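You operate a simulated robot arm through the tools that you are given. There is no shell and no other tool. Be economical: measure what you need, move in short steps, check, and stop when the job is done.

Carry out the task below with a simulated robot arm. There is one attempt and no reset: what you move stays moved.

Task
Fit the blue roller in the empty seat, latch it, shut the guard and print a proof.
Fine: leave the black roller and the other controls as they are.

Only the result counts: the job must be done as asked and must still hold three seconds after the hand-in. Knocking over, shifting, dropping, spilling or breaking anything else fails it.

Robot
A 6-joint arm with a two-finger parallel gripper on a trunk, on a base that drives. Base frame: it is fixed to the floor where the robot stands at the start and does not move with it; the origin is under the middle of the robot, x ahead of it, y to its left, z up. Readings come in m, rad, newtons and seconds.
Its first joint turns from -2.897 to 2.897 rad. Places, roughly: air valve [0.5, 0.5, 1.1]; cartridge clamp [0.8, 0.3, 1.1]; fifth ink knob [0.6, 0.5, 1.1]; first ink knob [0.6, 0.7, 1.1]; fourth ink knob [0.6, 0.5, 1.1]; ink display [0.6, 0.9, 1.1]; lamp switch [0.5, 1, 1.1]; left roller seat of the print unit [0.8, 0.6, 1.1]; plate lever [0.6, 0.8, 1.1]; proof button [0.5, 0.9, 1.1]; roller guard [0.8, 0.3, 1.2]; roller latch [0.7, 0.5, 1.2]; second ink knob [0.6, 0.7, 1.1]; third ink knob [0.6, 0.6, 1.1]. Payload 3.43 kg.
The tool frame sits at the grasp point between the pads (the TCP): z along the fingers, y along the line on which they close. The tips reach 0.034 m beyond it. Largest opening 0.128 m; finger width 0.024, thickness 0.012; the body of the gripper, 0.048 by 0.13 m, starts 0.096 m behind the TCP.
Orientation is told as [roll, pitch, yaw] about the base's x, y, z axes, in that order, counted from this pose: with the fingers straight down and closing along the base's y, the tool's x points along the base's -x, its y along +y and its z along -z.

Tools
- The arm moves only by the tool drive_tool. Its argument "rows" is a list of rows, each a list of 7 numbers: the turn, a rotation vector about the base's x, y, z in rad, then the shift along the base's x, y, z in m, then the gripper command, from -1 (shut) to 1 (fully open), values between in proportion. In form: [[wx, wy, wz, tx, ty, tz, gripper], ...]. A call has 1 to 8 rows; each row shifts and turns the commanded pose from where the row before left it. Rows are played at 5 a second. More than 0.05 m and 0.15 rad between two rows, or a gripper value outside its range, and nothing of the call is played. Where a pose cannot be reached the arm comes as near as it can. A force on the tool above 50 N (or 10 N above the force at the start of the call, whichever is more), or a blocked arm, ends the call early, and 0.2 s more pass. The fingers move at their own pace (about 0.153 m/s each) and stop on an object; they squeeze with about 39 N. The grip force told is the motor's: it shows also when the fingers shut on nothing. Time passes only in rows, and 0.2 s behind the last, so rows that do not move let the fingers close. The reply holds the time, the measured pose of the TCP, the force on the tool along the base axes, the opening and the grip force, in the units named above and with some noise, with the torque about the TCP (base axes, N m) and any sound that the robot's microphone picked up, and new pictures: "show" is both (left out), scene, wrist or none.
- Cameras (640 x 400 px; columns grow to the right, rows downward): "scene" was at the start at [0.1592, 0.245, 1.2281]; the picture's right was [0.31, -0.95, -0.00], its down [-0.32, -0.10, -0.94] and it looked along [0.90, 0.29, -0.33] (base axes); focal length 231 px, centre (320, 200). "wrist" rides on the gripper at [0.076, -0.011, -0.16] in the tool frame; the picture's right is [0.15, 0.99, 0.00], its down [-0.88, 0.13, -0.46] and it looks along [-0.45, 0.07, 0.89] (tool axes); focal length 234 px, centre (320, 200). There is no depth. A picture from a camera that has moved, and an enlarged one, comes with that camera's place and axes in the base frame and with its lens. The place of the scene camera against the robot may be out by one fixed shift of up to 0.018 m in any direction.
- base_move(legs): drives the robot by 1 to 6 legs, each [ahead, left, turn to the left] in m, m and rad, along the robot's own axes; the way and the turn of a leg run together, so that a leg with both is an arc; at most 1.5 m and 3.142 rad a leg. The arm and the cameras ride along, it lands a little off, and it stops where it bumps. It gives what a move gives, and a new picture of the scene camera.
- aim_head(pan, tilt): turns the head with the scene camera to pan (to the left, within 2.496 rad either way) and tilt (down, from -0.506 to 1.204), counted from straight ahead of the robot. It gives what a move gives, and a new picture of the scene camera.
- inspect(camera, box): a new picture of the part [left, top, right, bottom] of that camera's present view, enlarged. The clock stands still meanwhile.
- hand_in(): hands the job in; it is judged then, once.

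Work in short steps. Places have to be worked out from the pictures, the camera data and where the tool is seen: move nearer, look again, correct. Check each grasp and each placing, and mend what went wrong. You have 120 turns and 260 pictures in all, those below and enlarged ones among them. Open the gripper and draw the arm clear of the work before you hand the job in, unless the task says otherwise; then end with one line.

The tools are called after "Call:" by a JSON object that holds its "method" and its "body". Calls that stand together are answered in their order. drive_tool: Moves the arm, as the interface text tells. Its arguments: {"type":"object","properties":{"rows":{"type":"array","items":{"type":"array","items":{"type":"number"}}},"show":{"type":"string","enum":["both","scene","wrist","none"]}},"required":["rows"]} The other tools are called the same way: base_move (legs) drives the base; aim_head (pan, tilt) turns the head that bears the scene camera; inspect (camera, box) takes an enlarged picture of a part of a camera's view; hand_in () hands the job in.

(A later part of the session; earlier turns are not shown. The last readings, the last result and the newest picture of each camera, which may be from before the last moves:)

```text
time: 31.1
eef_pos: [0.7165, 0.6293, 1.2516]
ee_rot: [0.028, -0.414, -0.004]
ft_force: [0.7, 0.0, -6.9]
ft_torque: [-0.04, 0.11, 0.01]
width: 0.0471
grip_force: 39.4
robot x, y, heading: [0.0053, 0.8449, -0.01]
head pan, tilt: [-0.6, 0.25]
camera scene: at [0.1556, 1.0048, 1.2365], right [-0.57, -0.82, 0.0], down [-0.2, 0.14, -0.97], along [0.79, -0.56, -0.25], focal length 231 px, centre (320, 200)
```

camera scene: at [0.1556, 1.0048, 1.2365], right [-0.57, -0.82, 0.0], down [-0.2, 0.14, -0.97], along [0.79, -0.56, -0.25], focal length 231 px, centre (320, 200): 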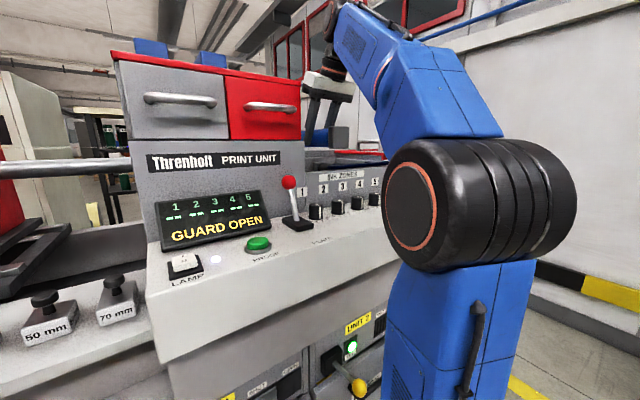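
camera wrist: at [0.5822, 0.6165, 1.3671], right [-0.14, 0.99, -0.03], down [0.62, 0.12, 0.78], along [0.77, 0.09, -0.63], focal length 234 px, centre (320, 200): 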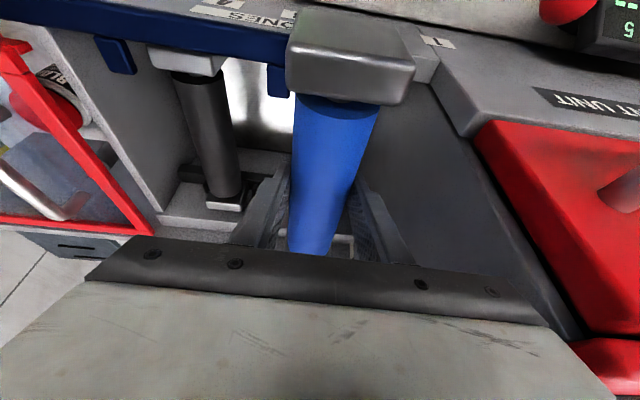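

Roller is over the bay. I enlarge the wrist view to line it up against the black roller.

Call:
{"method": "inspect", "body": {"camera": "wrist", "box": [80, 10, 440, 260]}}

Call:
{"method": "inspect", "body": {"camera": "wrist", "box": [140, 30, 300, 230]}}

```text
1.60 times, centred on (260, 135) of wrist
camera zoom: at [0.5824, 0.616, 1.3665], right [-0.14, 0.99, -0.03], down [0.62, 0.12, 0.77], along [0.77, 0.09, -0.63], focal length 375 px, centre (416, 304)
```

zoom: 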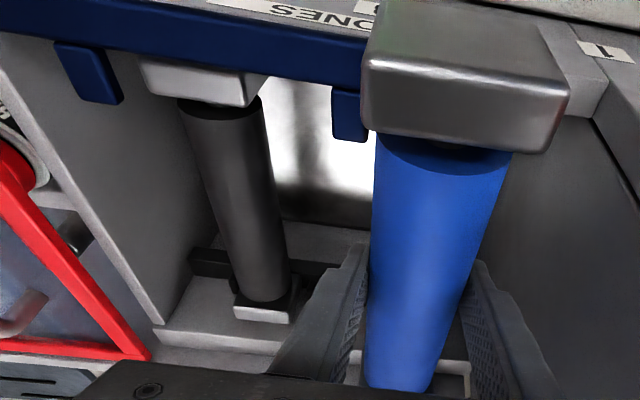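

```text
2.00 times, centred on (220, 130) of wrist
camera zoom: at [0.5824, 0.616, 1.3665], right [-0.14, 0.99, -0.03], down [0.62, 0.12, 0.77], along [0.77, 0.09, -0.63], focal length 468 px, centre (520, 340)
```

zoom: 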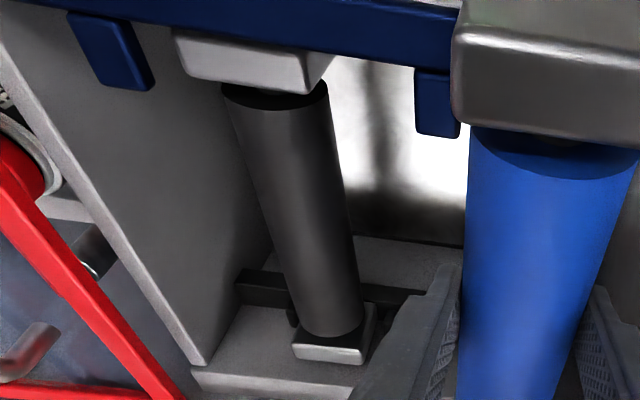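

Aligning: black barrel spans x 0.7065–0.886 (centre 0.796), the blue centre is about 12 mm ahead of the TCP, so target TCP is (0.784, 0.631), seated z≈1.116. I advance and descend part-way.

Call:
{"method": "drive_tool", "body": {"rows": [[0, 0, 0, 0.035, 0.001, 0, -1], [0, 0, 0, 0.033, 0, 0, -1], [0, 0, 0, 0, 0, -0.03, -1], [0, 0, 0, 0, 0, -0.03, -1], [0, 0, 0, 0, 0, 0, -1]], "show": "wrist"}}

Call:
{"method": "inspect", "body": {"camera": "wrist", "box": [120, 0, 440, 260]}}

```text
time: 32.3
eef_pos: [0.7856, 0.6304, 1.1938]
ee_rot: [0.026, -0.415, -0.002]
ft_force: [-6.0, 1.1, -0.8]
ft_torque: [0.27, -0.67, 0.38]
width: 0.0471
grip_force: 39.1
robot x, y, heading: [0.0064, 0.8428, -0.01]
head pan, tilt: [-0.6, 0.25]
camera wrist: at [0.6506, 0.6166, 1.3083], right [-0.14, 0.99, -0.03], down [0.62, 0.12, 0.77], along [0.77, 0.09, -0.63], focal length 234 px, centre (320, 200)
```

wrist: 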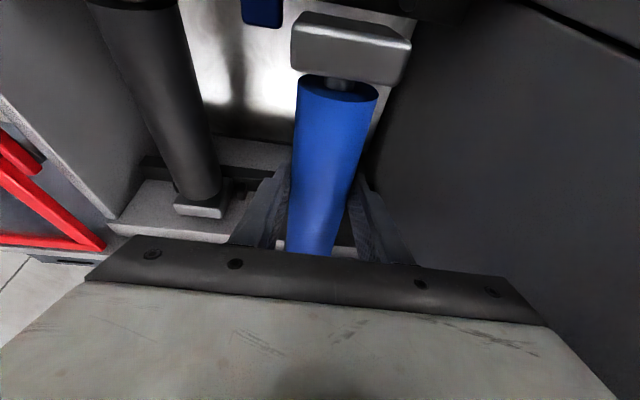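

```text
1.54 times, centred on (280, 130) of wrist
camera zoom: at [0.6506, 0.6166, 1.3083], right [-0.14, 0.99, -0.03], down [0.62, 0.12, 0.77], along [0.77, 0.09, -0.63], focal length 360 px, centre (382, 308)
```

zoom: 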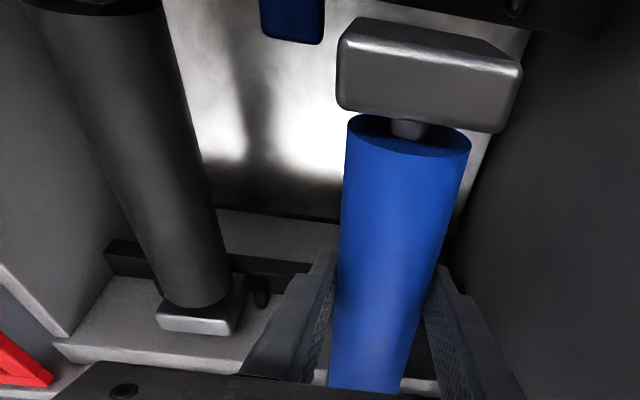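

Contact shows at the far end (torque −0.67 N m) at z≈1.19: something under/behind the far block. I back up 3 cm and reassess.

Call:
{"method": "drive_tool", "body": {"rows": [[0, 0, 0, 0, 0, 0.03, -1], [0, 0, 0, 0, 0, 0.02, -1], [0, 0, 0, 0, 0, 0, -1]], "show": "wrist"}}

Call:
{"method": "inspect", "body": {"camera": "wrist", "box": [120, 0, 440, 260]}}

Call:
{"method": "inspect", "body": {"camera": "scene", "box": [270, 60, 410, 220]}}

```text
time: 33.1
eef_pos: [0.7867, 0.6319, 1.2419]
ee_rot: [0.027, -0.414, -0.004]
ft_force: [0.1, -0.4, -7.2]
ft_torque: [0.0, 0.08, 0.04]
width: 0.0472
grip_force: 38.9
robot x, y, heading: [0.0026, 0.8424, -0.008]
head pan, tilt: [-0.6, 0.25]
camera wrist: at [0.6528, 0.6166, 1.3572], right [-0.14, 0.99, -0.03], down [0.62, 0.12, 0.77], along [0.77, 0.09, -0.63], focal length 234 px, centre (320, 200)
```

wrist: 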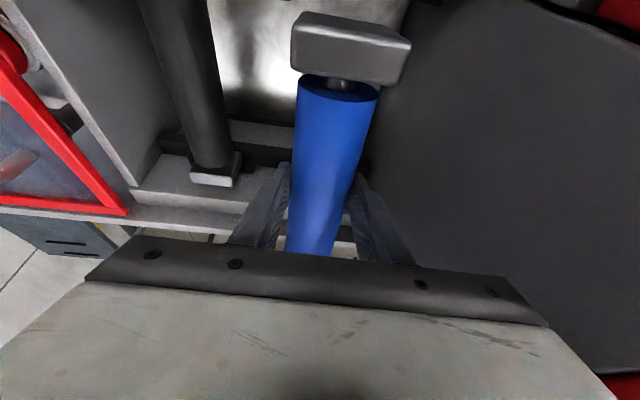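

```text
1.54 times, centred on (280, 130) of wrist
camera zoom: at [0.6528, 0.6166, 1.3572], right [-0.14, 0.99, -0.03], down [0.62, 0.12, 0.77], along [0.77, 0.09, -0.63], focal length 360 px, centre (382, 308)
```

zoom: 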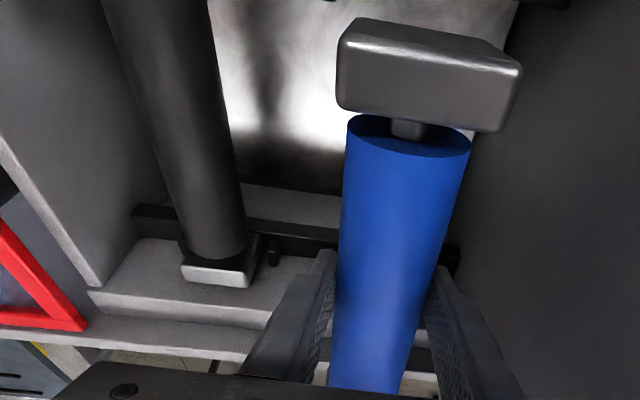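

```text
2.50 times, centred on (340, 140) of scene
camera zoom: at [0.1556, 1.0047, 1.2365], right [-0.57, -0.82, 0.0], down [-0.2, 0.14, -0.97], along [0.79, -0.56, -0.25], focal length 578 px, centre (270, 350)
```

zoom: 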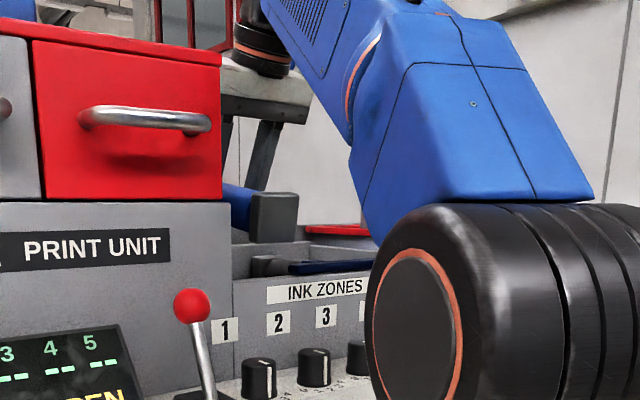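

The far block caught the bay's back wall edge (front at x≈0.918) and the roller pitched near-end-down by about 0.12 rad. I level it by turning the tool about +y and back off 6 mm in x.

Call:
{"method": "drive_tool", "body": {"rows": [[0, 0.06, 0, -0.006, 0, 0, -1], [0, 0.06, 0, 0, 0, 0, -1], [0, 0, 0, 0, 0, 0, -1]], "show": "wrist"}}

Call:
{"method": "inspect", "body": {"camera": "wrist", "box": [120, 0, 440, 260]}}

Call:
{"method": "inspect", "body": {"camera": "scene", "box": [300, 110, 380, 190]}}

```text
time: 33.9
eef_pos: [0.7811, 0.6303, 1.2399]
ee_rot: [0.029, -0.295, -0.003]
ft_force: [0.2, -1.2, -7.2]
ft_torque: [-0.01, 0.06, 0.04]
width: 0.0472
grip_force: 39.5
robot x, y, heading: [0.004, 0.8437, -0.005]
head pan, tilt: [-0.6, 0.25]
camera wrist: at [0.6625, 0.6166, 1.3709], right [-0.15, 0.99, -0.02], down [0.71, 0.12, 0.69], along [0.69, 0.09, -0.72], focal length 234 px, centre (320, 200)
```

wrist: 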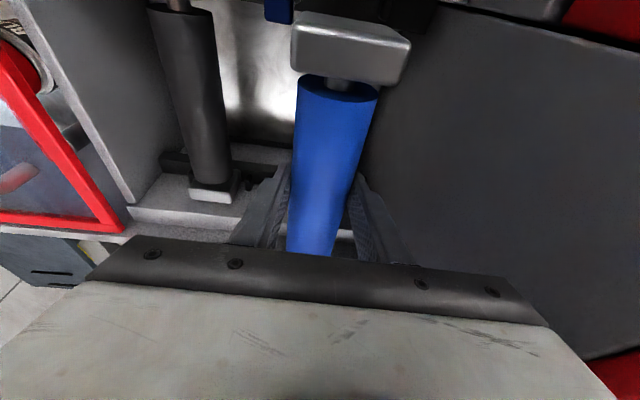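

```text
1.54 times, centred on (280, 130) of wrist
camera zoom: at [0.6625, 0.6166, 1.3709], right [-0.15, 0.99, -0.02], down [0.71, 0.12, 0.69], along [0.69, 0.09, -0.72], focal length 360 px, centre (382, 308)
```

zoom: 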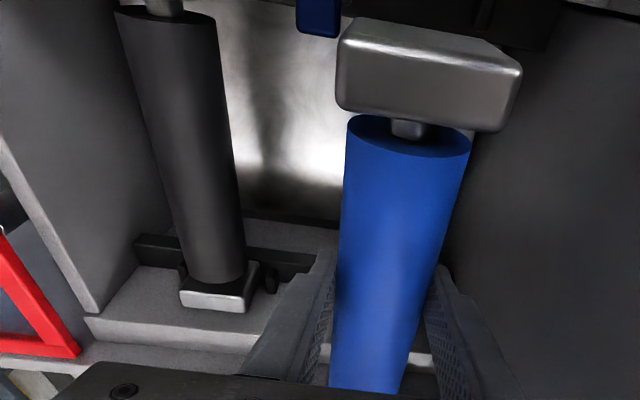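

```text
5.00 times, centred on (340, 150) of scene
camera zoom: at [0.1555, 1.0047, 1.2365], right [-0.57, -0.82, 0.0], down [-0.2, 0.14, -0.97], along [0.79, -0.56, -0.25], focal length 1155 px, centre (220, 450)
```

zoom: 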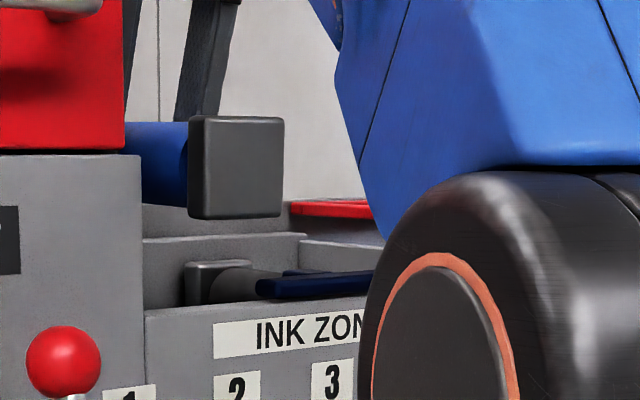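

Leveled: near barrel end now at x≈0.7045 versus black's 0.703. I shift −2.5 mm in x and descend slowly.

Call:
{"method": "drive_tool", "body": {"rows": [[0, 0, 0, -0.0025, 0.001, -0.02, -1], [0, 0, 0, 0, 0, -0.02, -1], [0, 0, 0, 0, 0, -0.015, -1]], "show": "wrist"}}

Call:
{"method": "inspect", "body": {"camera": "scene", "box": [300, 110, 380, 190]}}

```text
time: 34.7
eef_pos: [0.7776, 0.6322, 1.1874]
ee_rot: [0.027, -0.295, -0.003]
ft_force: [-8.4, -2.2, 1.3]
ft_torque: [-0.15, -0.6, -0.26]
width: 0.0474
grip_force: 39.1
robot x, y, heading: [0.005, 0.8419, -0.018]
head pan, tilt: [-0.6, 0.25]
camera wrist: at [0.6584, 0.6179, 1.3164], right [-0.14, 0.99, -0.02], down [0.71, 0.12, 0.7], along [0.69, 0.09, -0.72], focal length 234 px, centre (320, 200)
```

wrist: 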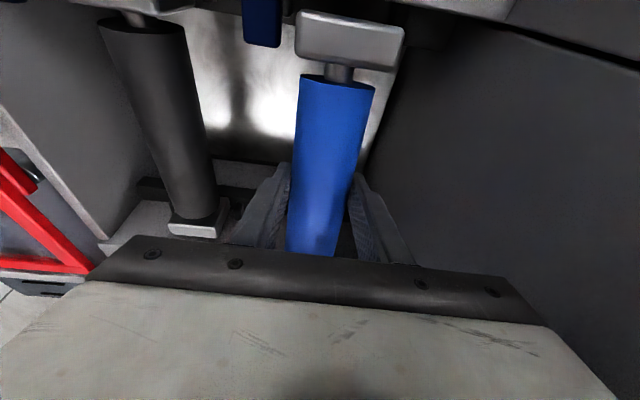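

```text
5.00 times, centred on (340, 150) of scene
camera zoom: at [0.1547, 1.0047, 1.2367], right [-0.57, -0.82, 0.0], down [-0.2, 0.14, -0.97], along [0.79, -0.56, -0.25], focal length 1155 px, centre (220, 450)
```

zoom: 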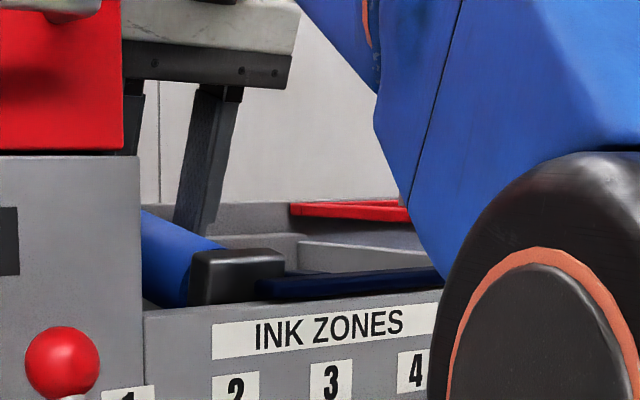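

Contact again at the far end; I need a clear look at what's there. I raise, and shift right so the left seat shows beside the gripper.

Call:
{"method": "drive_tool", "body": {"rows": [[0, 0, 0, 0, 0, 0.03, -1], [0, 0, 0, 0, 0, 0.03, -1], [0, 0, 0, 0.0, -0.03, 0.01, -1], [0, -0.05, 0, 0, -0.04, 0.01, -1], [0, -0.05, 0, 0, -0.04, 0.01, -1]], "show": "wrist"}}

Call:
{"method": "inspect", "body": {"camera": "wrist", "box": [280, 40, 520, 280]}}

```text
time: 35.9
eef_pos: [0.7783, 0.5248, 1.2776]
ee_rot: [0.028, -0.393, 0.001]
ft_force: [-0.3, 0.4, -6.6]
ft_torque: [-0.07, 0.07, -0.03]
width: 0.0473
grip_force: 38.8
robot x, y, heading: [0.0053, 0.8459, -0.009]
head pan, tilt: [-0.6, 0.25]
camera wrist: at [0.6468, 0.5112, 1.3961], right [-0.14, 0.99, -0.03], down [0.64, 0.12, 0.76], along [0.76, 0.09, -0.65], focal length 234 px, centre (320, 200)
```

wrist: 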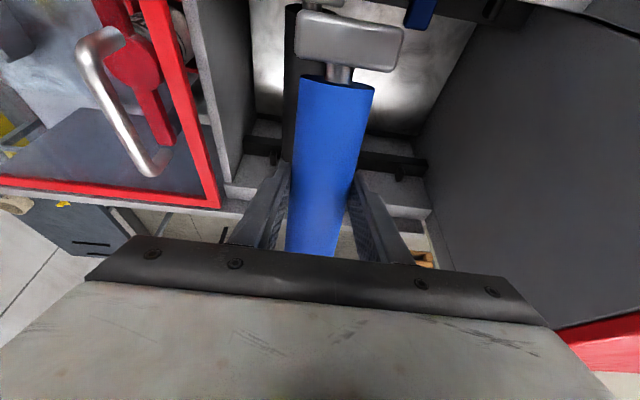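

```text
1.67 times, centred on (400, 160) of wrist
camera zoom: at [0.6468, 0.5112, 1.3961], right [-0.14, 0.99, -0.03], down [0.64, 0.12, 0.76], along [0.76, 0.09, -0.65], focal length 390 px, centre (187, 267)
```

zoom: 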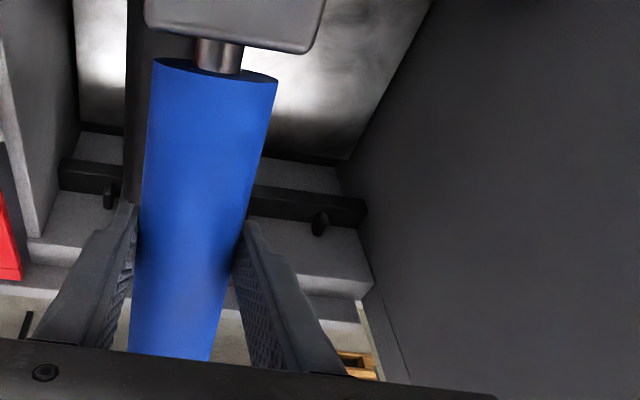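

Now clear: the far rail sits on a back wall (top z≈1.17, face x≈0.905), so end clearance is tight, and the roller has slipped to about 0.27 rad pitch. I turn the tool about +y to level it and see whether the height is still reachable.

Call:
{"method": "drive_tool", "body": {"rows": [[0, 0.08, 0, -0.01, 0.03, 0.0, -1], [0, 0.08, 0, 0, 0.03, -0.01, -1], [0, 0.07, 0, 0, 0.03, -0.01, -1], [0, 0, 0, 0, 0, 0, -1]], "show": "wrist"}}

Call:
{"method": "inspect", "body": {"camera": "wrist", "box": [120, 0, 440, 260]}}

Call:
{"method": "inspect", "body": {"camera": "scene", "box": [300, 100, 380, 180]}}

```text
time: 36.9
eef_pos: [0.7645, 0.6161, 1.2283]
ee_rot: [0.027, -0.168, -0.003]
ft_force: [0.2, -0.1, -7.1]
ft_torque: [0.0, 0.07, -0.02]
width: 0.0472
grip_force: 39.6
out of reach, approached as far as the arm can: row 1, 2, 3
robot x, y, heading: [0.008, 0.845, -0.004]
head pan, tilt: [-0.6, 0.25]
camera wrist: at [0.6629, 0.603, 1.3723], right [-0.15, 0.99, 0.0], down [0.79, 0.12, 0.6], along [0.59, 0.09, -0.8], focal length 234 px, centre (320, 200)
```

wrist: 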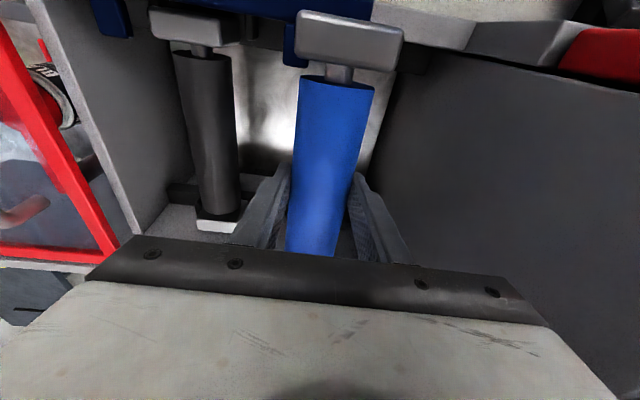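

```text
1.54 times, centred on (280, 130) of wrist
camera zoom: at [0.6629, 0.603, 1.3723], right [-0.15, 0.99, 0.0], down [0.79, 0.12, 0.6], along [0.59, 0.09, -0.8], focal length 360 px, centre (382, 308)
```

zoom: 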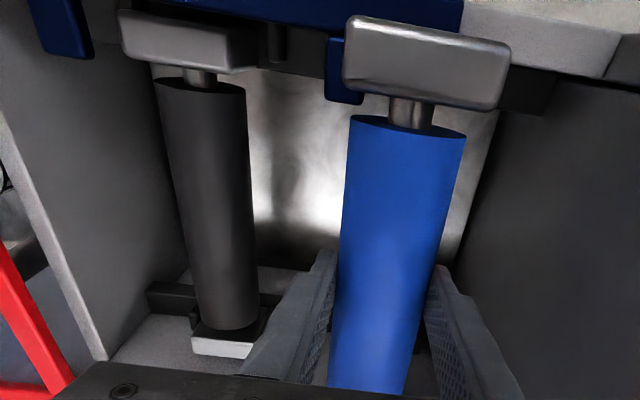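

```text
5.00 times, centred on (340, 140) of scene
camera zoom: at [0.1556, 1.0047, 1.2365], right [-0.57, -0.82, 0.0], down [-0.2, 0.14, -0.97], along [0.79, -0.56, -0.25], focal length 1155 px, centre (220, 500)
```

zoom: 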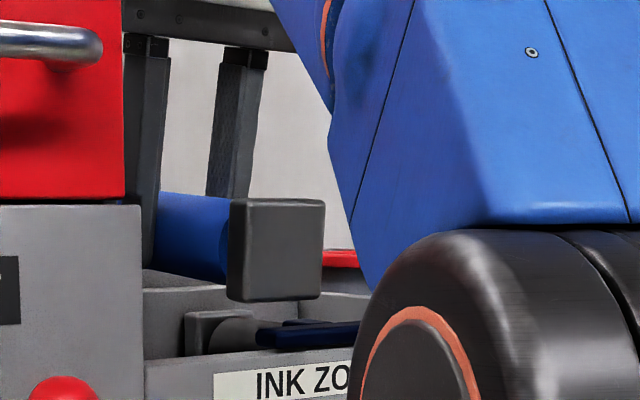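

Nearly level now (slight far-end-up) at z 1.228. Relative to black, I aim 6 mm nearer: TCP x 0.772, y 0.6315, and descend slowly.

Call:
{"method": "drive_tool", "body": {"rows": [[0, 0, 0, 0.0075, 0.0155, 0, -1], [0, 0, 0, 0, 0, -0.015, -1], [0, 0, 0, 0, 0, -0.015, -1], [0, 0, 0, 0, 0, 0, -1]], "show": "wrist"}}

```text
time: 37.9
eef_pos: [0.7733, 0.6329, 1.2009]
ee_rot: [0.028, -0.164, -0.003]
ft_force: [0.3, -0.9, -7.1]
ft_torque: [0.03, 0.08, -0.01]
width: 0.0473
grip_force: 39.3
robot x, y, heading: [0.0096, 0.8474, -0.008]
head pan, tilt: [-0.6, 0.25]
camera wrist: at [0.6717, 0.6175, 1.345], right [-0.15, 0.99, 0.0], down [0.79, 0.12, 0.6], along [0.59, 0.09, -0.8], focal length 234 px, centre (320, 200)
```

wrist: 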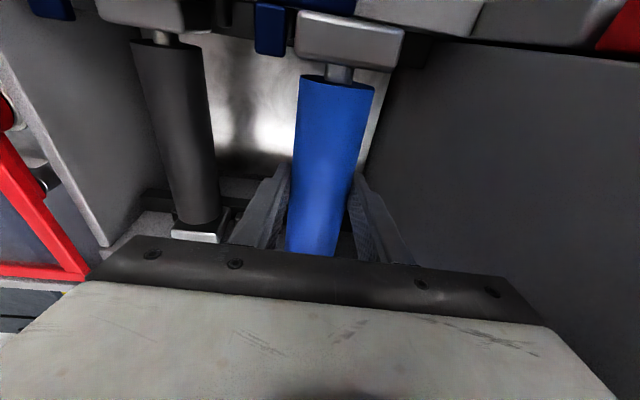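

No contact at z 1.20. Continue down in small steps.

Call:
{"method": "drive_tool", "body": {"rows": [[0, 0, 0, 0, 0, -0.012, -1], [0, 0, 0, 0, 0, -0.012, -1], [0, 0, 0, 0, 0, -0.01, -1], [0, 0, 0, 0, 0, 0, -1]], "show": "wrist"}}

Call:
{"method": "inspect", "body": {"camera": "wrist", "box": [120, 0, 440, 260]}}

```text
time: 38.9
eef_pos: [0.7728, 0.6328, 1.1666]
ee_rot: [0.028, -0.163, -0.002]
ft_force: [0.0, -0.2, -6.8]
ft_torque: [-0.04, 0.09, 0.01]
width: 0.0473
grip_force: 39.0
robot x, y, heading: [0.0085, 0.8405, -0.009]
head pan, tilt: [-0.6, 0.25]
camera wrist: at [0.6717, 0.6178, 1.3109], right [-0.15, 0.99, 0.0], down [0.79, 0.12, 0.6], along [0.59, 0.09, -0.8], focal length 234 px, centre (320, 200)
```

wrist: 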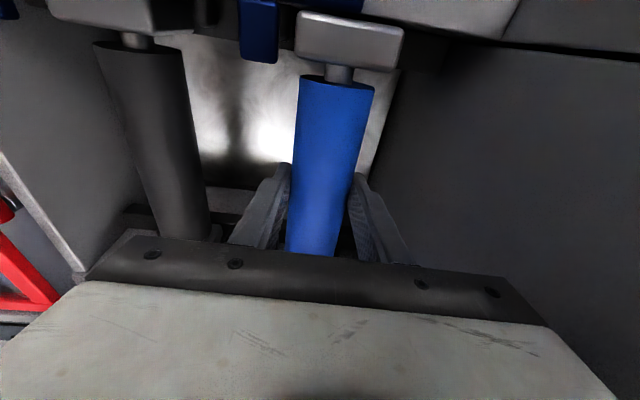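

```text
1.54 times, centred on (280, 130) of wrist
camera zoom: at [0.6717, 0.6178, 1.3109], right [-0.15, 0.99, 0.0], down [0.79, 0.12, 0.6], along [0.59, 0.09, -0.8], focal length 360 px, centre (382, 308)
```

zoom: 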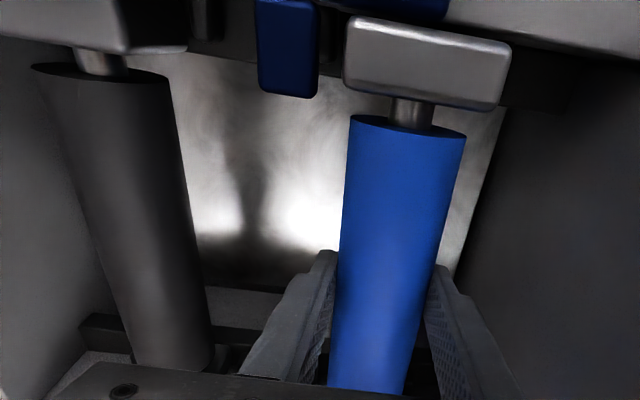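

Past the wall, block centre y≈0.631, well between pegs. Continue down.

Call:
{"method": "drive_tool", "body": {"rows": [[0, 0, 0, 0, 0, -0.012, -1], [0, 0, 0, 0, 0, -0.012, -1], [0, 0, 0, 0, 0, -0.01, -1], [0, 0, 0, 0, 0, 0, -1]], "show": "wrist"}}

Call:
{"method": "inspect", "body": {"camera": "wrist", "box": [120, 0, 440, 260]}}

```text
time: 39.7
eef_pos: [0.7723, 0.6313, 1.1397]
ee_rot: [0.024, -0.177, -0.002]
ft_force: [-4.1, 1.6, 0.3]
ft_torque: [-0.09, 0.16, 0.42]
width: 0.0471
grip_force: 38.8
robot x, y, heading: [0.0059, 0.847, -0.013]
head pan, tilt: [-0.6, 0.25]
stopped in row 3: the force on the tool passed its limit at 63 N (the readings are from after the stop); the commanded pose is now the measured one
camera wrist: at [0.6698, 0.6169, 1.2833], right [-0.15, 0.99, 0.0], down [0.79, 0.12, 0.61], along [0.6, 0.09, -0.8], focal length 234 px, centre (320, 200)
```

wrist: 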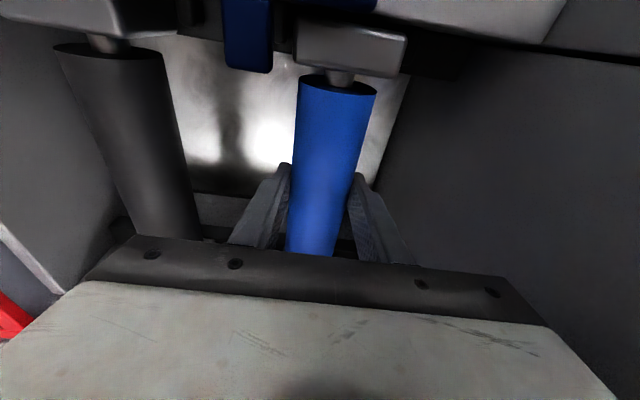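

```text
1.54 times, centred on (280, 130) of wrist
camera zoom: at [0.6698, 0.6169, 1.2833], right [-0.15, 0.99, 0.0], down [0.79, 0.12, 0.61], along [0.6, 0.09, -0.8], focal length 360 px, centre (382, 308)
```

zoom: 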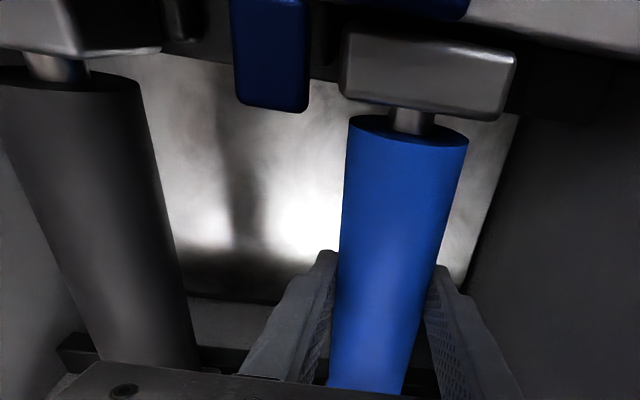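

A firm stop at z 1.14, about 2 cm above the expected seat. I compare the near blocks in the scene camera.

Call:
{"method": "inspect", "body": {"camera": "scene", "box": [300, 120, 380, 200]}}

Call:
{"method": "inspect", "body": {"camera": "wrist", "box": [220, 0, 480, 130]}}

```text
5.00 times, centred on (340, 160) of scene
camera zoom: at [0.1554, 1.0049, 1.2366], right [-0.57, -0.82, 0.0], down [-0.2, 0.14, -0.97], along [0.79, -0.56, -0.25], focal length 1155 px, centre (220, 400)
```

zoom: 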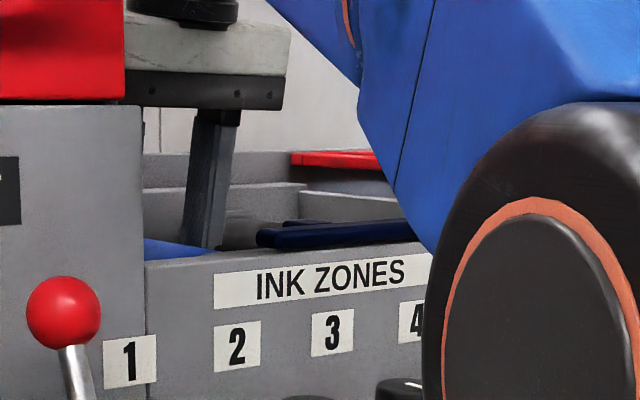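

```text
2.46 times, centred on (350, 65) of wrist
camera zoom: at [0.6698, 0.6169, 1.2833], right [-0.15, 0.99, 0.0], down [0.79, 0.12, 0.61], along [0.6, 0.09, -0.8], focal length 576 px, centre (246, 532)
```

zoom: 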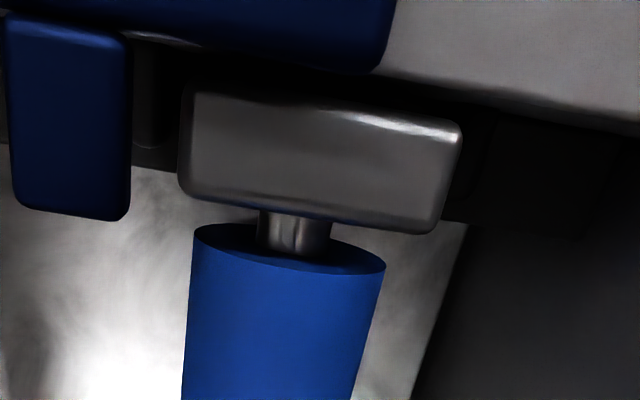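

The scene camera puts blue and black barrel tops at the same height and the rail top at about 1.10, so the firm stop looks like proper seating. I open the gripper modestly and watch.

Call:
{"method": "drive_tool", "body": {"rows": [[0, 0, 0, 0, 0, 0, -0.15], [0, 0, 0, 0, 0, 0, 0.1], [0, 0, 0, 0, 0, 0, 0.1]], "show": "wrist"}}

Call:
{"method": "inspect", "body": {"camera": "scene", "box": [300, 120, 380, 200]}}

```text
time: 40.5
eef_pos: [0.7734, 0.6306, 1.139]
ee_rot: [0.027, -0.177, -0.003]
ft_force: [0.2, 0.2, 0.0]
ft_torque: [0.02, 0.01, -0.05]
width: 0.0705
grip_force: 0.1
robot x, y, heading: [0.0055, 0.8427, -0.004]
head pan, tilt: [-0.6, 0.25]
camera wrist: at [0.6704, 0.6166, 1.2829], right [-0.15, 0.99, 0.0], down [0.79, 0.12, 0.61], along [0.6, 0.09, -0.8], focal length 234 px, centre (320, 200)
```

wrist: 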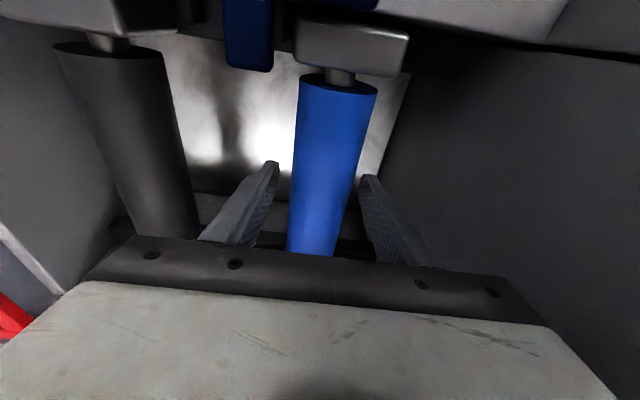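

```text
5.00 times, centred on (340, 160) of scene
camera zoom: at [0.1556, 1.0048, 1.2366], right [-0.57, -0.82, 0.0], down [-0.2, 0.14, -0.97], along [0.79, -0.56, -0.25], focal length 1155 px, centre (220, 400)
```

zoom: 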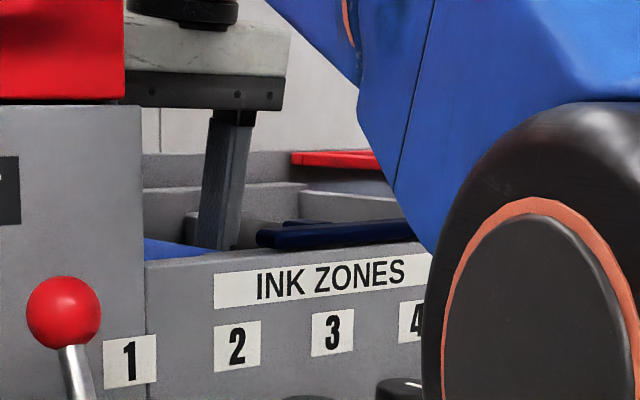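

It stayed put on release. I rise straight up and tilt to view both rollers.

Call:
{"method": "drive_tool", "body": {"rows": [[0, 0, 0, 0, 0, 0.03, 0.1], [0, 0, 0, 0, 0, 0.03, 0.1], [0, -0.08, 0, 0, 0, 0.03, 0.1], [0, -0.08, 0, 0, 0, 0.03, 0.1], [0, -0.08, 0, -0.02, 0, 0.03, 0.1], [0, 0, 0, -0.04, 0, 0.0, 0.1]], "show": "wrist"}}

Call:
{"method": "inspect", "body": {"camera": "wrist", "box": [120, 0, 440, 260]}}

```text
time: 41.9
eef_pos: [0.7156, 0.6299, 1.2875]
ee_rot: [0.025, -0.415, -0.002]
ft_force: [0.2, -0.4, 0.0]
ft_torque: [0.05, 0.01, 0.01]
width: 0.0706
grip_force: 0.0
robot x, y, heading: [0.0065, 0.8428, -0.007]
head pan, tilt: [-0.6, 0.25]
camera wrist: at [0.5814, 0.615, 1.4031], right [-0.14, 0.99, -0.04], down [0.62, 0.12, 0.78], along [0.77, 0.09, -0.63], focal length 234 px, centre (320, 200)
```

wrist: 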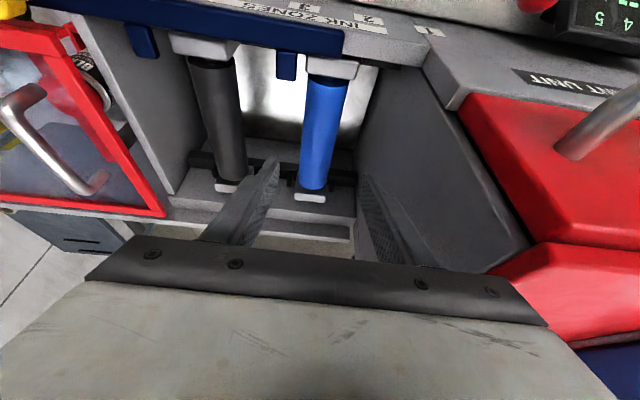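

```text
1.54 times, centred on (280, 130) of wrist
camera zoom: at [0.5814, 0.615, 1.4031], right [-0.14, 0.99, -0.04], down [0.62, 0.12, 0.78], along [0.77, 0.09, -0.63], focal length 360 px, centre (382, 308)
```

zoom: 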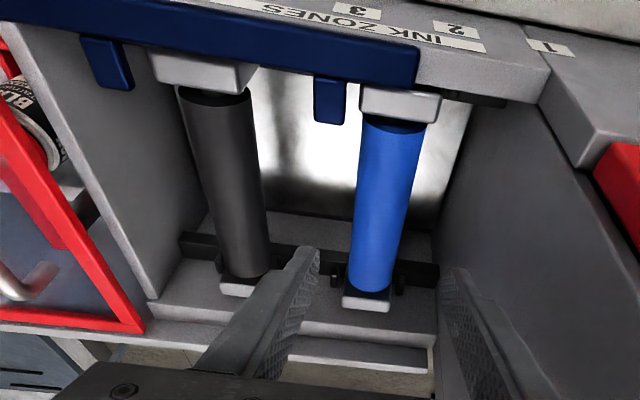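

The blue roller lies in the left seat beside the black one. I zoom to check the blocks between the pegs.

Call:
{"method": "inspect", "body": {"camera": "wrist", "box": [200, 130, 360, 230]}}

Call:
{"method": "inspect", "body": {"camera": "wrist", "box": [100, 0, 380, 120]}}

```text
4.00 times, centred on (280, 180) of wrist
camera zoom: at [0.5814, 0.615, 1.4031], right [-0.14, 0.99, -0.04], down [0.62, 0.12, 0.78], along [0.77, 0.09, -0.63], focal length 937 px, centre (480, 280)
```

zoom: 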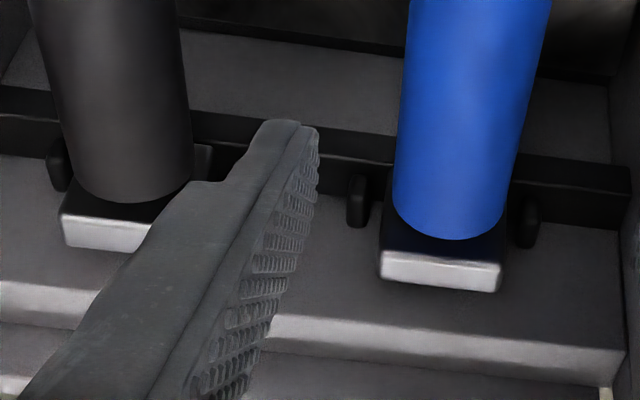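

```text
2.29 times, centred on (240, 60) of wrist
camera zoom: at [0.5814, 0.615, 1.4031], right [-0.14, 0.99, -0.04], down [0.62, 0.12, 0.78], along [0.77, 0.09, -0.63], focal length 535 px, centre (503, 520)
```

zoom: 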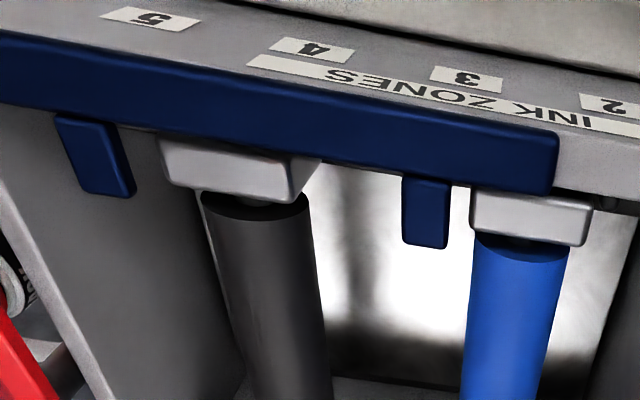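

The blue blocks sit squarely between pegs, level with black. Next the latch: I view its knob from closer.

Call:
{"method": "drive_tool", "body": {"rows": [[0, 0, 0, -0.02, -0.04, 0.01, 0.1], [0, 0, 0, 0, -0.045, 0.0, 0.1], [0, 0, 0, 0, -0.045, 0.0, 0.1], [0, 0, 0, 0, -0.04, 0.0, 0.1]], "show": "wrist"}}

Call:
{"method": "inspect", "body": {"camera": "wrist", "box": [100, 0, 420, 200]}}

Call:
{"method": "aim_head", "body": {"pan": -0.75, "tilt": 0.25}}

```text
time: 42.9
eef_pos: [0.6921, 0.4618, 1.299]
ee_rot: [0.024, -0.421, -0.001]
ft_force: [-0.1, 0.6, 0.8]
ft_torque: [-0.06, -0.06, -0.04]
width: 0.0705
grip_force: 0.1
robot x, y, heading: [0.0059, 0.8445, -0.009]
head pan, tilt: [-0.6, 0.25]
camera wrist: at [0.5579, 0.4479, 1.4135], right [-0.14, 0.99, -0.04], down [0.62, 0.12, 0.78], along [0.77, 0.09, -0.63], focal length 234 px, centre (320, 200)
```

wrist: 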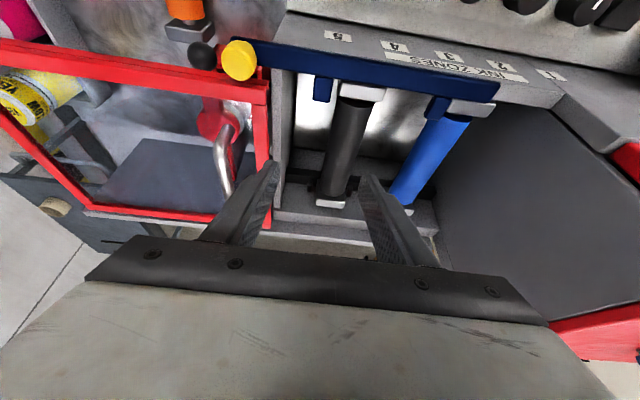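

```text
2.00 times, centred on (260, 100) of wrist
camera zoom: at [0.5579, 0.4479, 1.4135], right [-0.14, 0.99, -0.04], down [0.62, 0.12, 0.78], along [0.77, 0.09, -0.63], focal length 468 px, centre (440, 400)
```

zoom: 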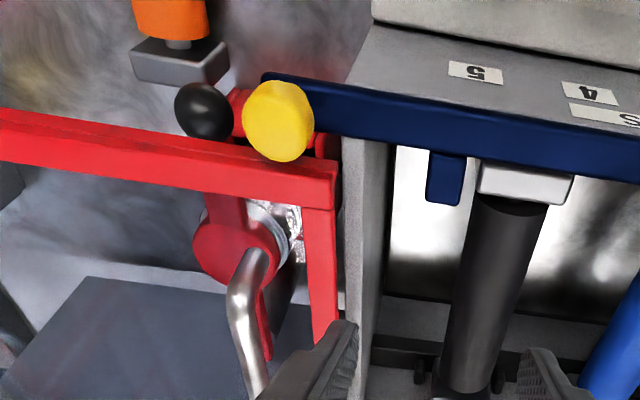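

```text
time: 43.6
eef_pos: [0.6926, 0.4612, 1.2977]
ee_rot: [0.022, -0.418, -0.002]
ft_force: [-0.2, -0.3, 0.2]
ft_torque: [0.03, 0.0, 0.03]
width: 0.0704
grip_force: 0.0
robot x, y, heading: [0.0085, 0.8414, -0.016]
head pan, tilt: [-0.75, 0.25]
camera scene: at [0.1468, 0.9939, 1.2366], right [-0.69, -0.72, 0.0], down [-0.18, 0.17, -0.97], along [0.7, -0.67, -0.25], focal length 231 px, centre (320, 200)
```

scene: 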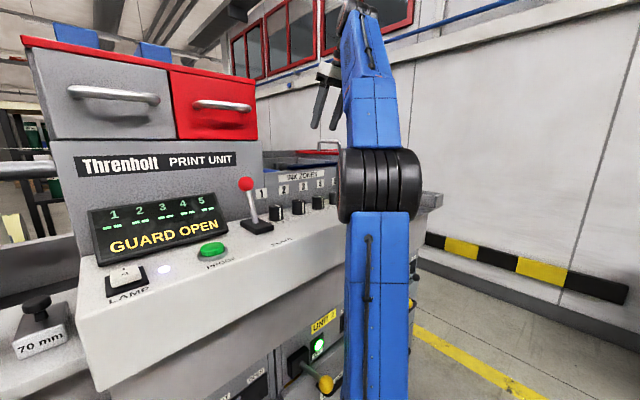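

The latch knob is about (0.655, 0.38, 1.19), standing on the bar's right end. I position above it to grasp it and check alignment.

Call:
{"method": "drive_tool", "body": {"rows": [[0, 0.07, 0, -0.02, -0.03, 0.0, 0.1], [0, 0.07, 0, -0.02, -0.03, -0.01, 0.1], [0, 0.07, 0, -0.01, -0.02, -0.015, 0.1], [0, 0, 0, 0, 0, -0.01, 0.1]], "show": "wrist"}}

Call:
{"method": "aim_head", "body": {"pan": -0.9, "tilt": 0.15}}

```text
time: 44.3
eef_pos: [0.6485, 0.407, 1.2372]
ee_rot: [0.012, -0.265, 0.004]
ft_force: [-0.4, 0.5, 5.4]
ft_torque: [-0.21, 0.0, 0.08]
width: 0.0702
grip_force: 0.0
out of reach, approached as far as the arm can: row 1, 2, 3
robot x, y, heading: [0.0085, 0.8404, -0.008]
head pan, tilt: [-0.75, 0.25]
stopped in row 3: the force on the tool passed its limit at 92 N (the readings are from after the stop); the commanded pose is now the measured one
camera wrist: at [0.5336, 0.3935, 1.3713], right [-0.15, 0.99, -0.03], down [0.73, 0.13, 0.67], along [0.67, 0.08, -0.74], focal length 234 px, centre (320, 200)
```

wrist: 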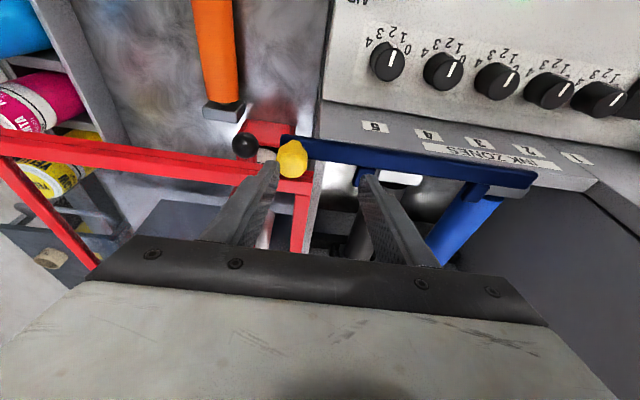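

```text
time: 45.0
eef_pos: [0.6483, 0.4067, 1.2364]
ee_rot: [0.013, -0.266, 0.005]
ft_force: [3.4, -0.4, 12.9]
ft_torque: [-0.39, -0.11, 0.19]
width: 0.0702
grip_force: 0.0
robot x, y, heading: [0.0062, 0.842, -0.011]
head pan, tilt: [-0.901, 0.15]
camera scene: at [0.1359, 0.9853, 1.2458], right [-0.79, -0.61, 0.0], down [-0.09, 0.12, -0.99], along [0.61, -0.78, -0.15], focal length 231 px, centre (320, 200)
```

scene: 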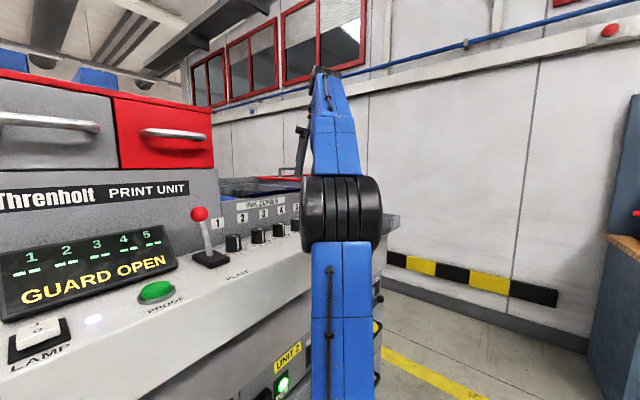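

The tool sagged and touched something (knob or guard frame). I rise at once and look.

Call:
{"method": "drive_tool", "body": {"rows": [[0, -0.04, 0, 0, 0, 0.02, 0.1], [0, -0.04, 0, 0, 0, 0.02, 0.1]], "show": "wrist"}}

Call:
{"method": "inspect", "body": {"camera": "wrist", "box": [180, 80, 420, 230]}}

```text
time: 45.6
eef_pos: [0.6499, 0.4089, 1.266]
ee_rot: [0.009, -0.349, 0.004]
ft_force: [0.6, -0.2, -0.4]
ft_torque: [0.05, 0.01, 0.01]
width: 0.0702
grip_force: 0.2
out of reach, approached as far as the arm can: row 1, 2
robot x, y, heading: [0.0037, 0.8387, -0.012]
head pan, tilt: [-0.901, 0.15]
camera wrist: at [0.5236, 0.3962, 1.3902], right [-0.14, 0.99, -0.04], down [0.67, 0.13, 0.73], along [0.73, 0.08, -0.68], focal length 234 px, centre (320, 200)
```

wrist: 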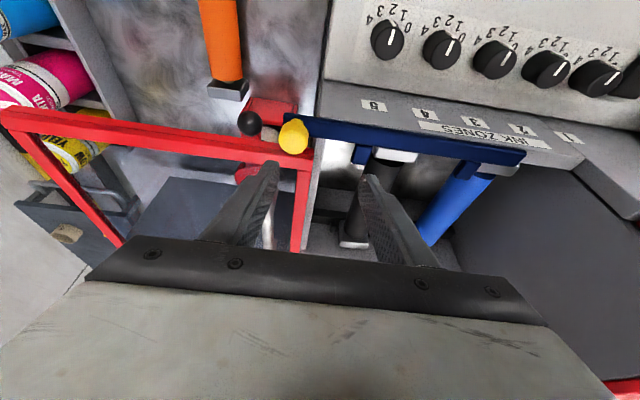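

```text
2.67 times, centred on (300, 155) of wrist
camera zoom: at [0.5236, 0.3962, 1.3902], right [-0.14, 0.99, -0.04], down [0.67, 0.13, 0.73], along [0.73, 0.08, -0.68], focal length 624 px, centre (373, 320)
```

zoom: 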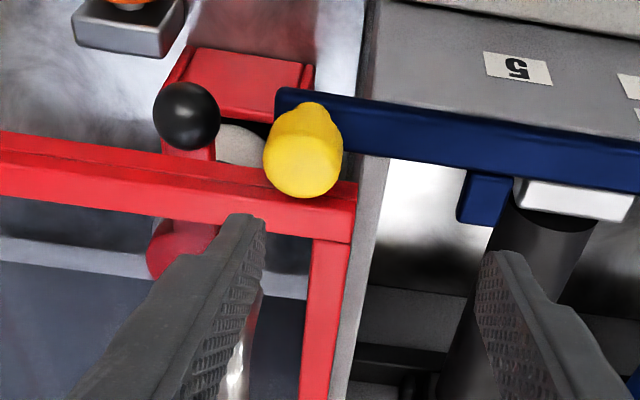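

Knob is at (0.648, 0.3835), z 1.17–1.21. I centre the gripper over it and lower in small steps.

Call:
{"method": "drive_tool", "body": {"rows": [[0, 0, 0, -0.006, -0.0255, 0.0, 0.1], [0, 0, 0, 0, 0, -0.01, 0.1], [0, 0.04, 0, 0, 0, -0.01, 0.1], [0, 0.04, 0, 0, 0, -0.01, 0.1]], "show": "wrist"}}

Call:
{"method": "inspect", "body": {"camera": "wrist", "box": [200, 100, 440, 250]}}

```text
time: 46.6
eef_pos: [0.6426, 0.3867, 1.229]
ee_rot: [0.013, -0.262, 0.003]
ft_force: [0.3, -0.2, -0.5]
ft_torque: [-0.05, -0.02, -0.03]
width: 0.0701
grip_force: 0.0
out of reach, approached as far as the arm can: row 1
robot x, y, heading: [0.0082, 0.8415, -0.007]
head pan, tilt: [-0.901, 0.15]
camera wrist: at [0.5278, 0.3731, 1.3632], right [-0.15, 0.99, -0.03], down [0.73, 0.13, 0.67], along [0.67, 0.08, -0.74], focal length 234 px, centre (320, 200)
```

wrist: 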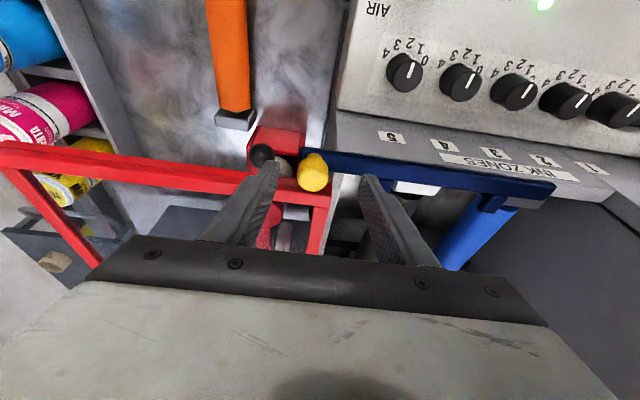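

```text
2.67 times, centred on (320, 175) of wrist
camera zoom: at [0.5278, 0.3731, 1.3632], right [-0.15, 0.99, -0.03], down [0.73, 0.13, 0.67], along [0.67, 0.08, -0.74], focal length 624 px, centre (320, 267)
```

zoom: 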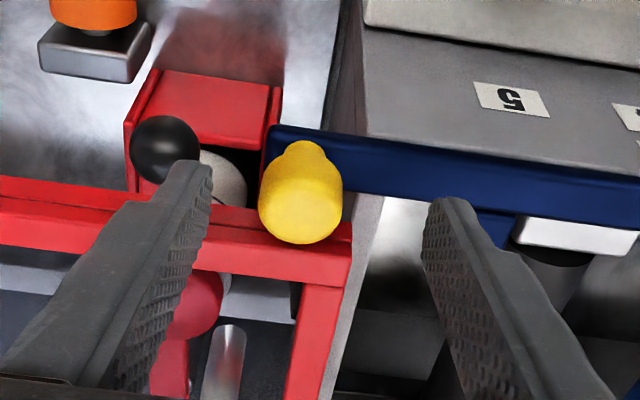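

Fingers straddle the knob. Shift −5 mm in y, lower 13 mm, and close gently.

Call:
{"method": "drive_tool", "body": {"rows": [[0, 0, 0, 0, -0.005, -0.007, 0.1], [0, 0, 0, 0, 0, -0.007, 0.1], [0, 0, 0, 0, 0, 0, -0.3], [0, 0, 0, 0, 0, 0, -0.6], [0, 0, 0, 0, 0, 0, -0.6]], "show": "wrist"}}

```text
time: 47.8
eef_pos: [0.6438, 0.3806, 1.2153]
ee_rot: [0.012, -0.262, 0.004]
ft_force: [0.3, -2.1, 1.1]
ft_torque: [-0.08, 0.02, -0.02]
width: 0.0271
grip_force: 45.2
robot x, y, heading: [0.0061, 0.8409, -0.011]
head pan, tilt: [-0.901, 0.15]
camera wrist: at [0.5292, 0.3677, 1.3504], right [-0.15, 0.99, -0.03], down [0.73, 0.13, 0.67], along [0.67, 0.08, -0.74], focal length 234 px, centre (320, 200)
```

wrist: 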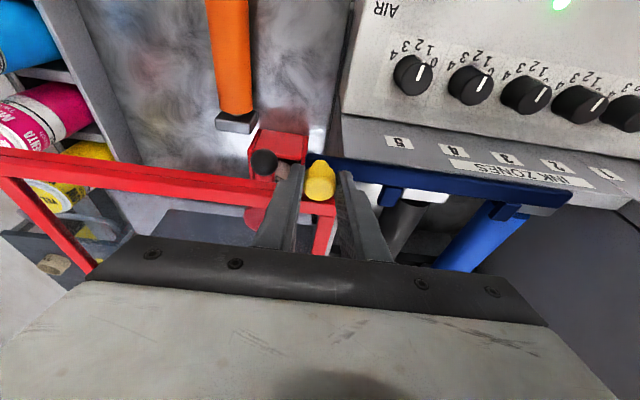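

Knob gripped (0.027 m). I slide it left in small steps, watching the force.

Call:
{"method": "drive_tool", "body": {"rows": [[0, 0, 0, 0, 0.01, 0, -0.6], [0, 0, 0, 0, 0.01, 0, -0.6], [0, 0, 0, 0, 0.01, 0, -0.6]], "show": "wrist"}}

```text
time: 48.6
eef_pos: [0.6446, 0.4106, 1.2157]
ee_rot: [0.011, -0.266, 0.005]
ft_force: [22.3, -0.6, 23.8]
ft_torque: [0.03, -0.63, 0.06]
width: 0.0271
grip_force: 45.1
robot x, y, heading: [0.0079, 0.8411, -0.007]
head pan, tilt: [-0.901, 0.15]
camera wrist: at [0.5289, 0.3986, 1.3501], right [-0.15, 0.99, -0.03], down [0.73, 0.13, 0.67], along [0.67, 0.08, -0.74], focal length 234 px, centre (320, 200)
```

wrist: 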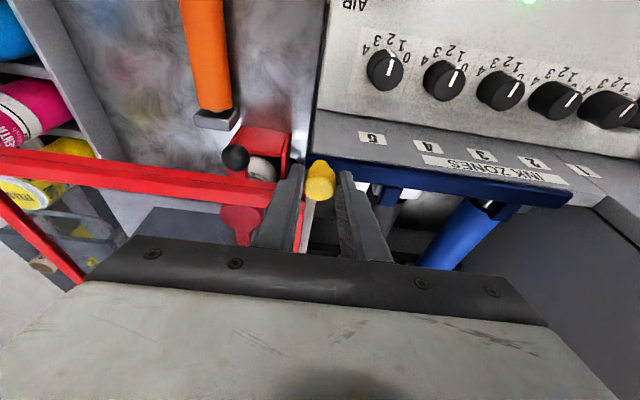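

The bar slides left. A side force built up, so I ease up and forward 1.5 mm while continuing.

Call:
{"method": "drive_tool", "body": {"rows": [[0, 0, 0, 0.0015, 0.006, 0.0015, -0.6], [0, 0, 0, 0.0, 0.006, 0.0, -0.6], [0, 0, 0, 0, 0.006, 0, -0.6]], "show": "wrist"}}

Call:
{"method": "inspect", "body": {"camera": "wrist", "box": [280, 120, 600, 280]}}

```text
time: 49.4
eef_pos: [0.6436, 0.4254, 1.2151]
ee_rot: [0.008, -0.264, 0.002]
ft_force: [26.6, -32.3, 26.1]
ft_torque: [-1.23, -0.96, -0.21]
width: 0.0272
grip_force: 44.4
robot x, y, heading: [0.0095, 0.8452, -0.01]
head pan, tilt: [-0.901, 0.15]
camera wrist: at [0.5288, 0.4128, 1.35], right [-0.15, 0.99, -0.03], down [0.73, 0.13, 0.67], along [0.67, 0.08, -0.74], focal length 234 px, centre (320, 200)
```

wrist: 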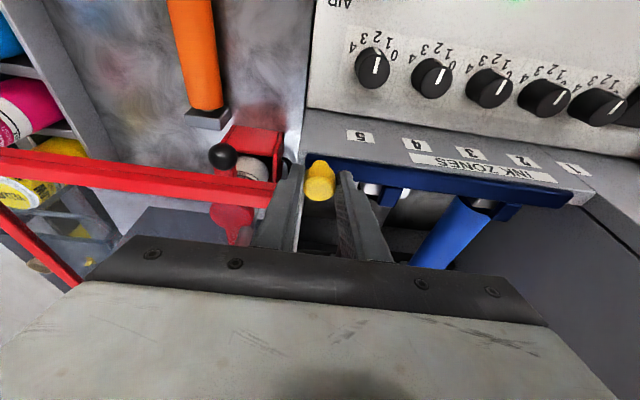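

```text
2.00 times, centred on (440, 200) of wrist
camera zoom: at [0.5288, 0.4128, 1.35], right [-0.15, 0.99, -0.03], down [0.73, 0.13, 0.67], along [0.67, 0.08, -0.74], focal length 468 px, centre (80, 200)
```

zoom: 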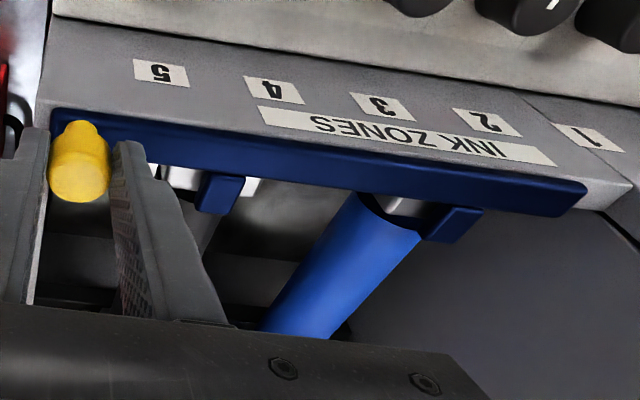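

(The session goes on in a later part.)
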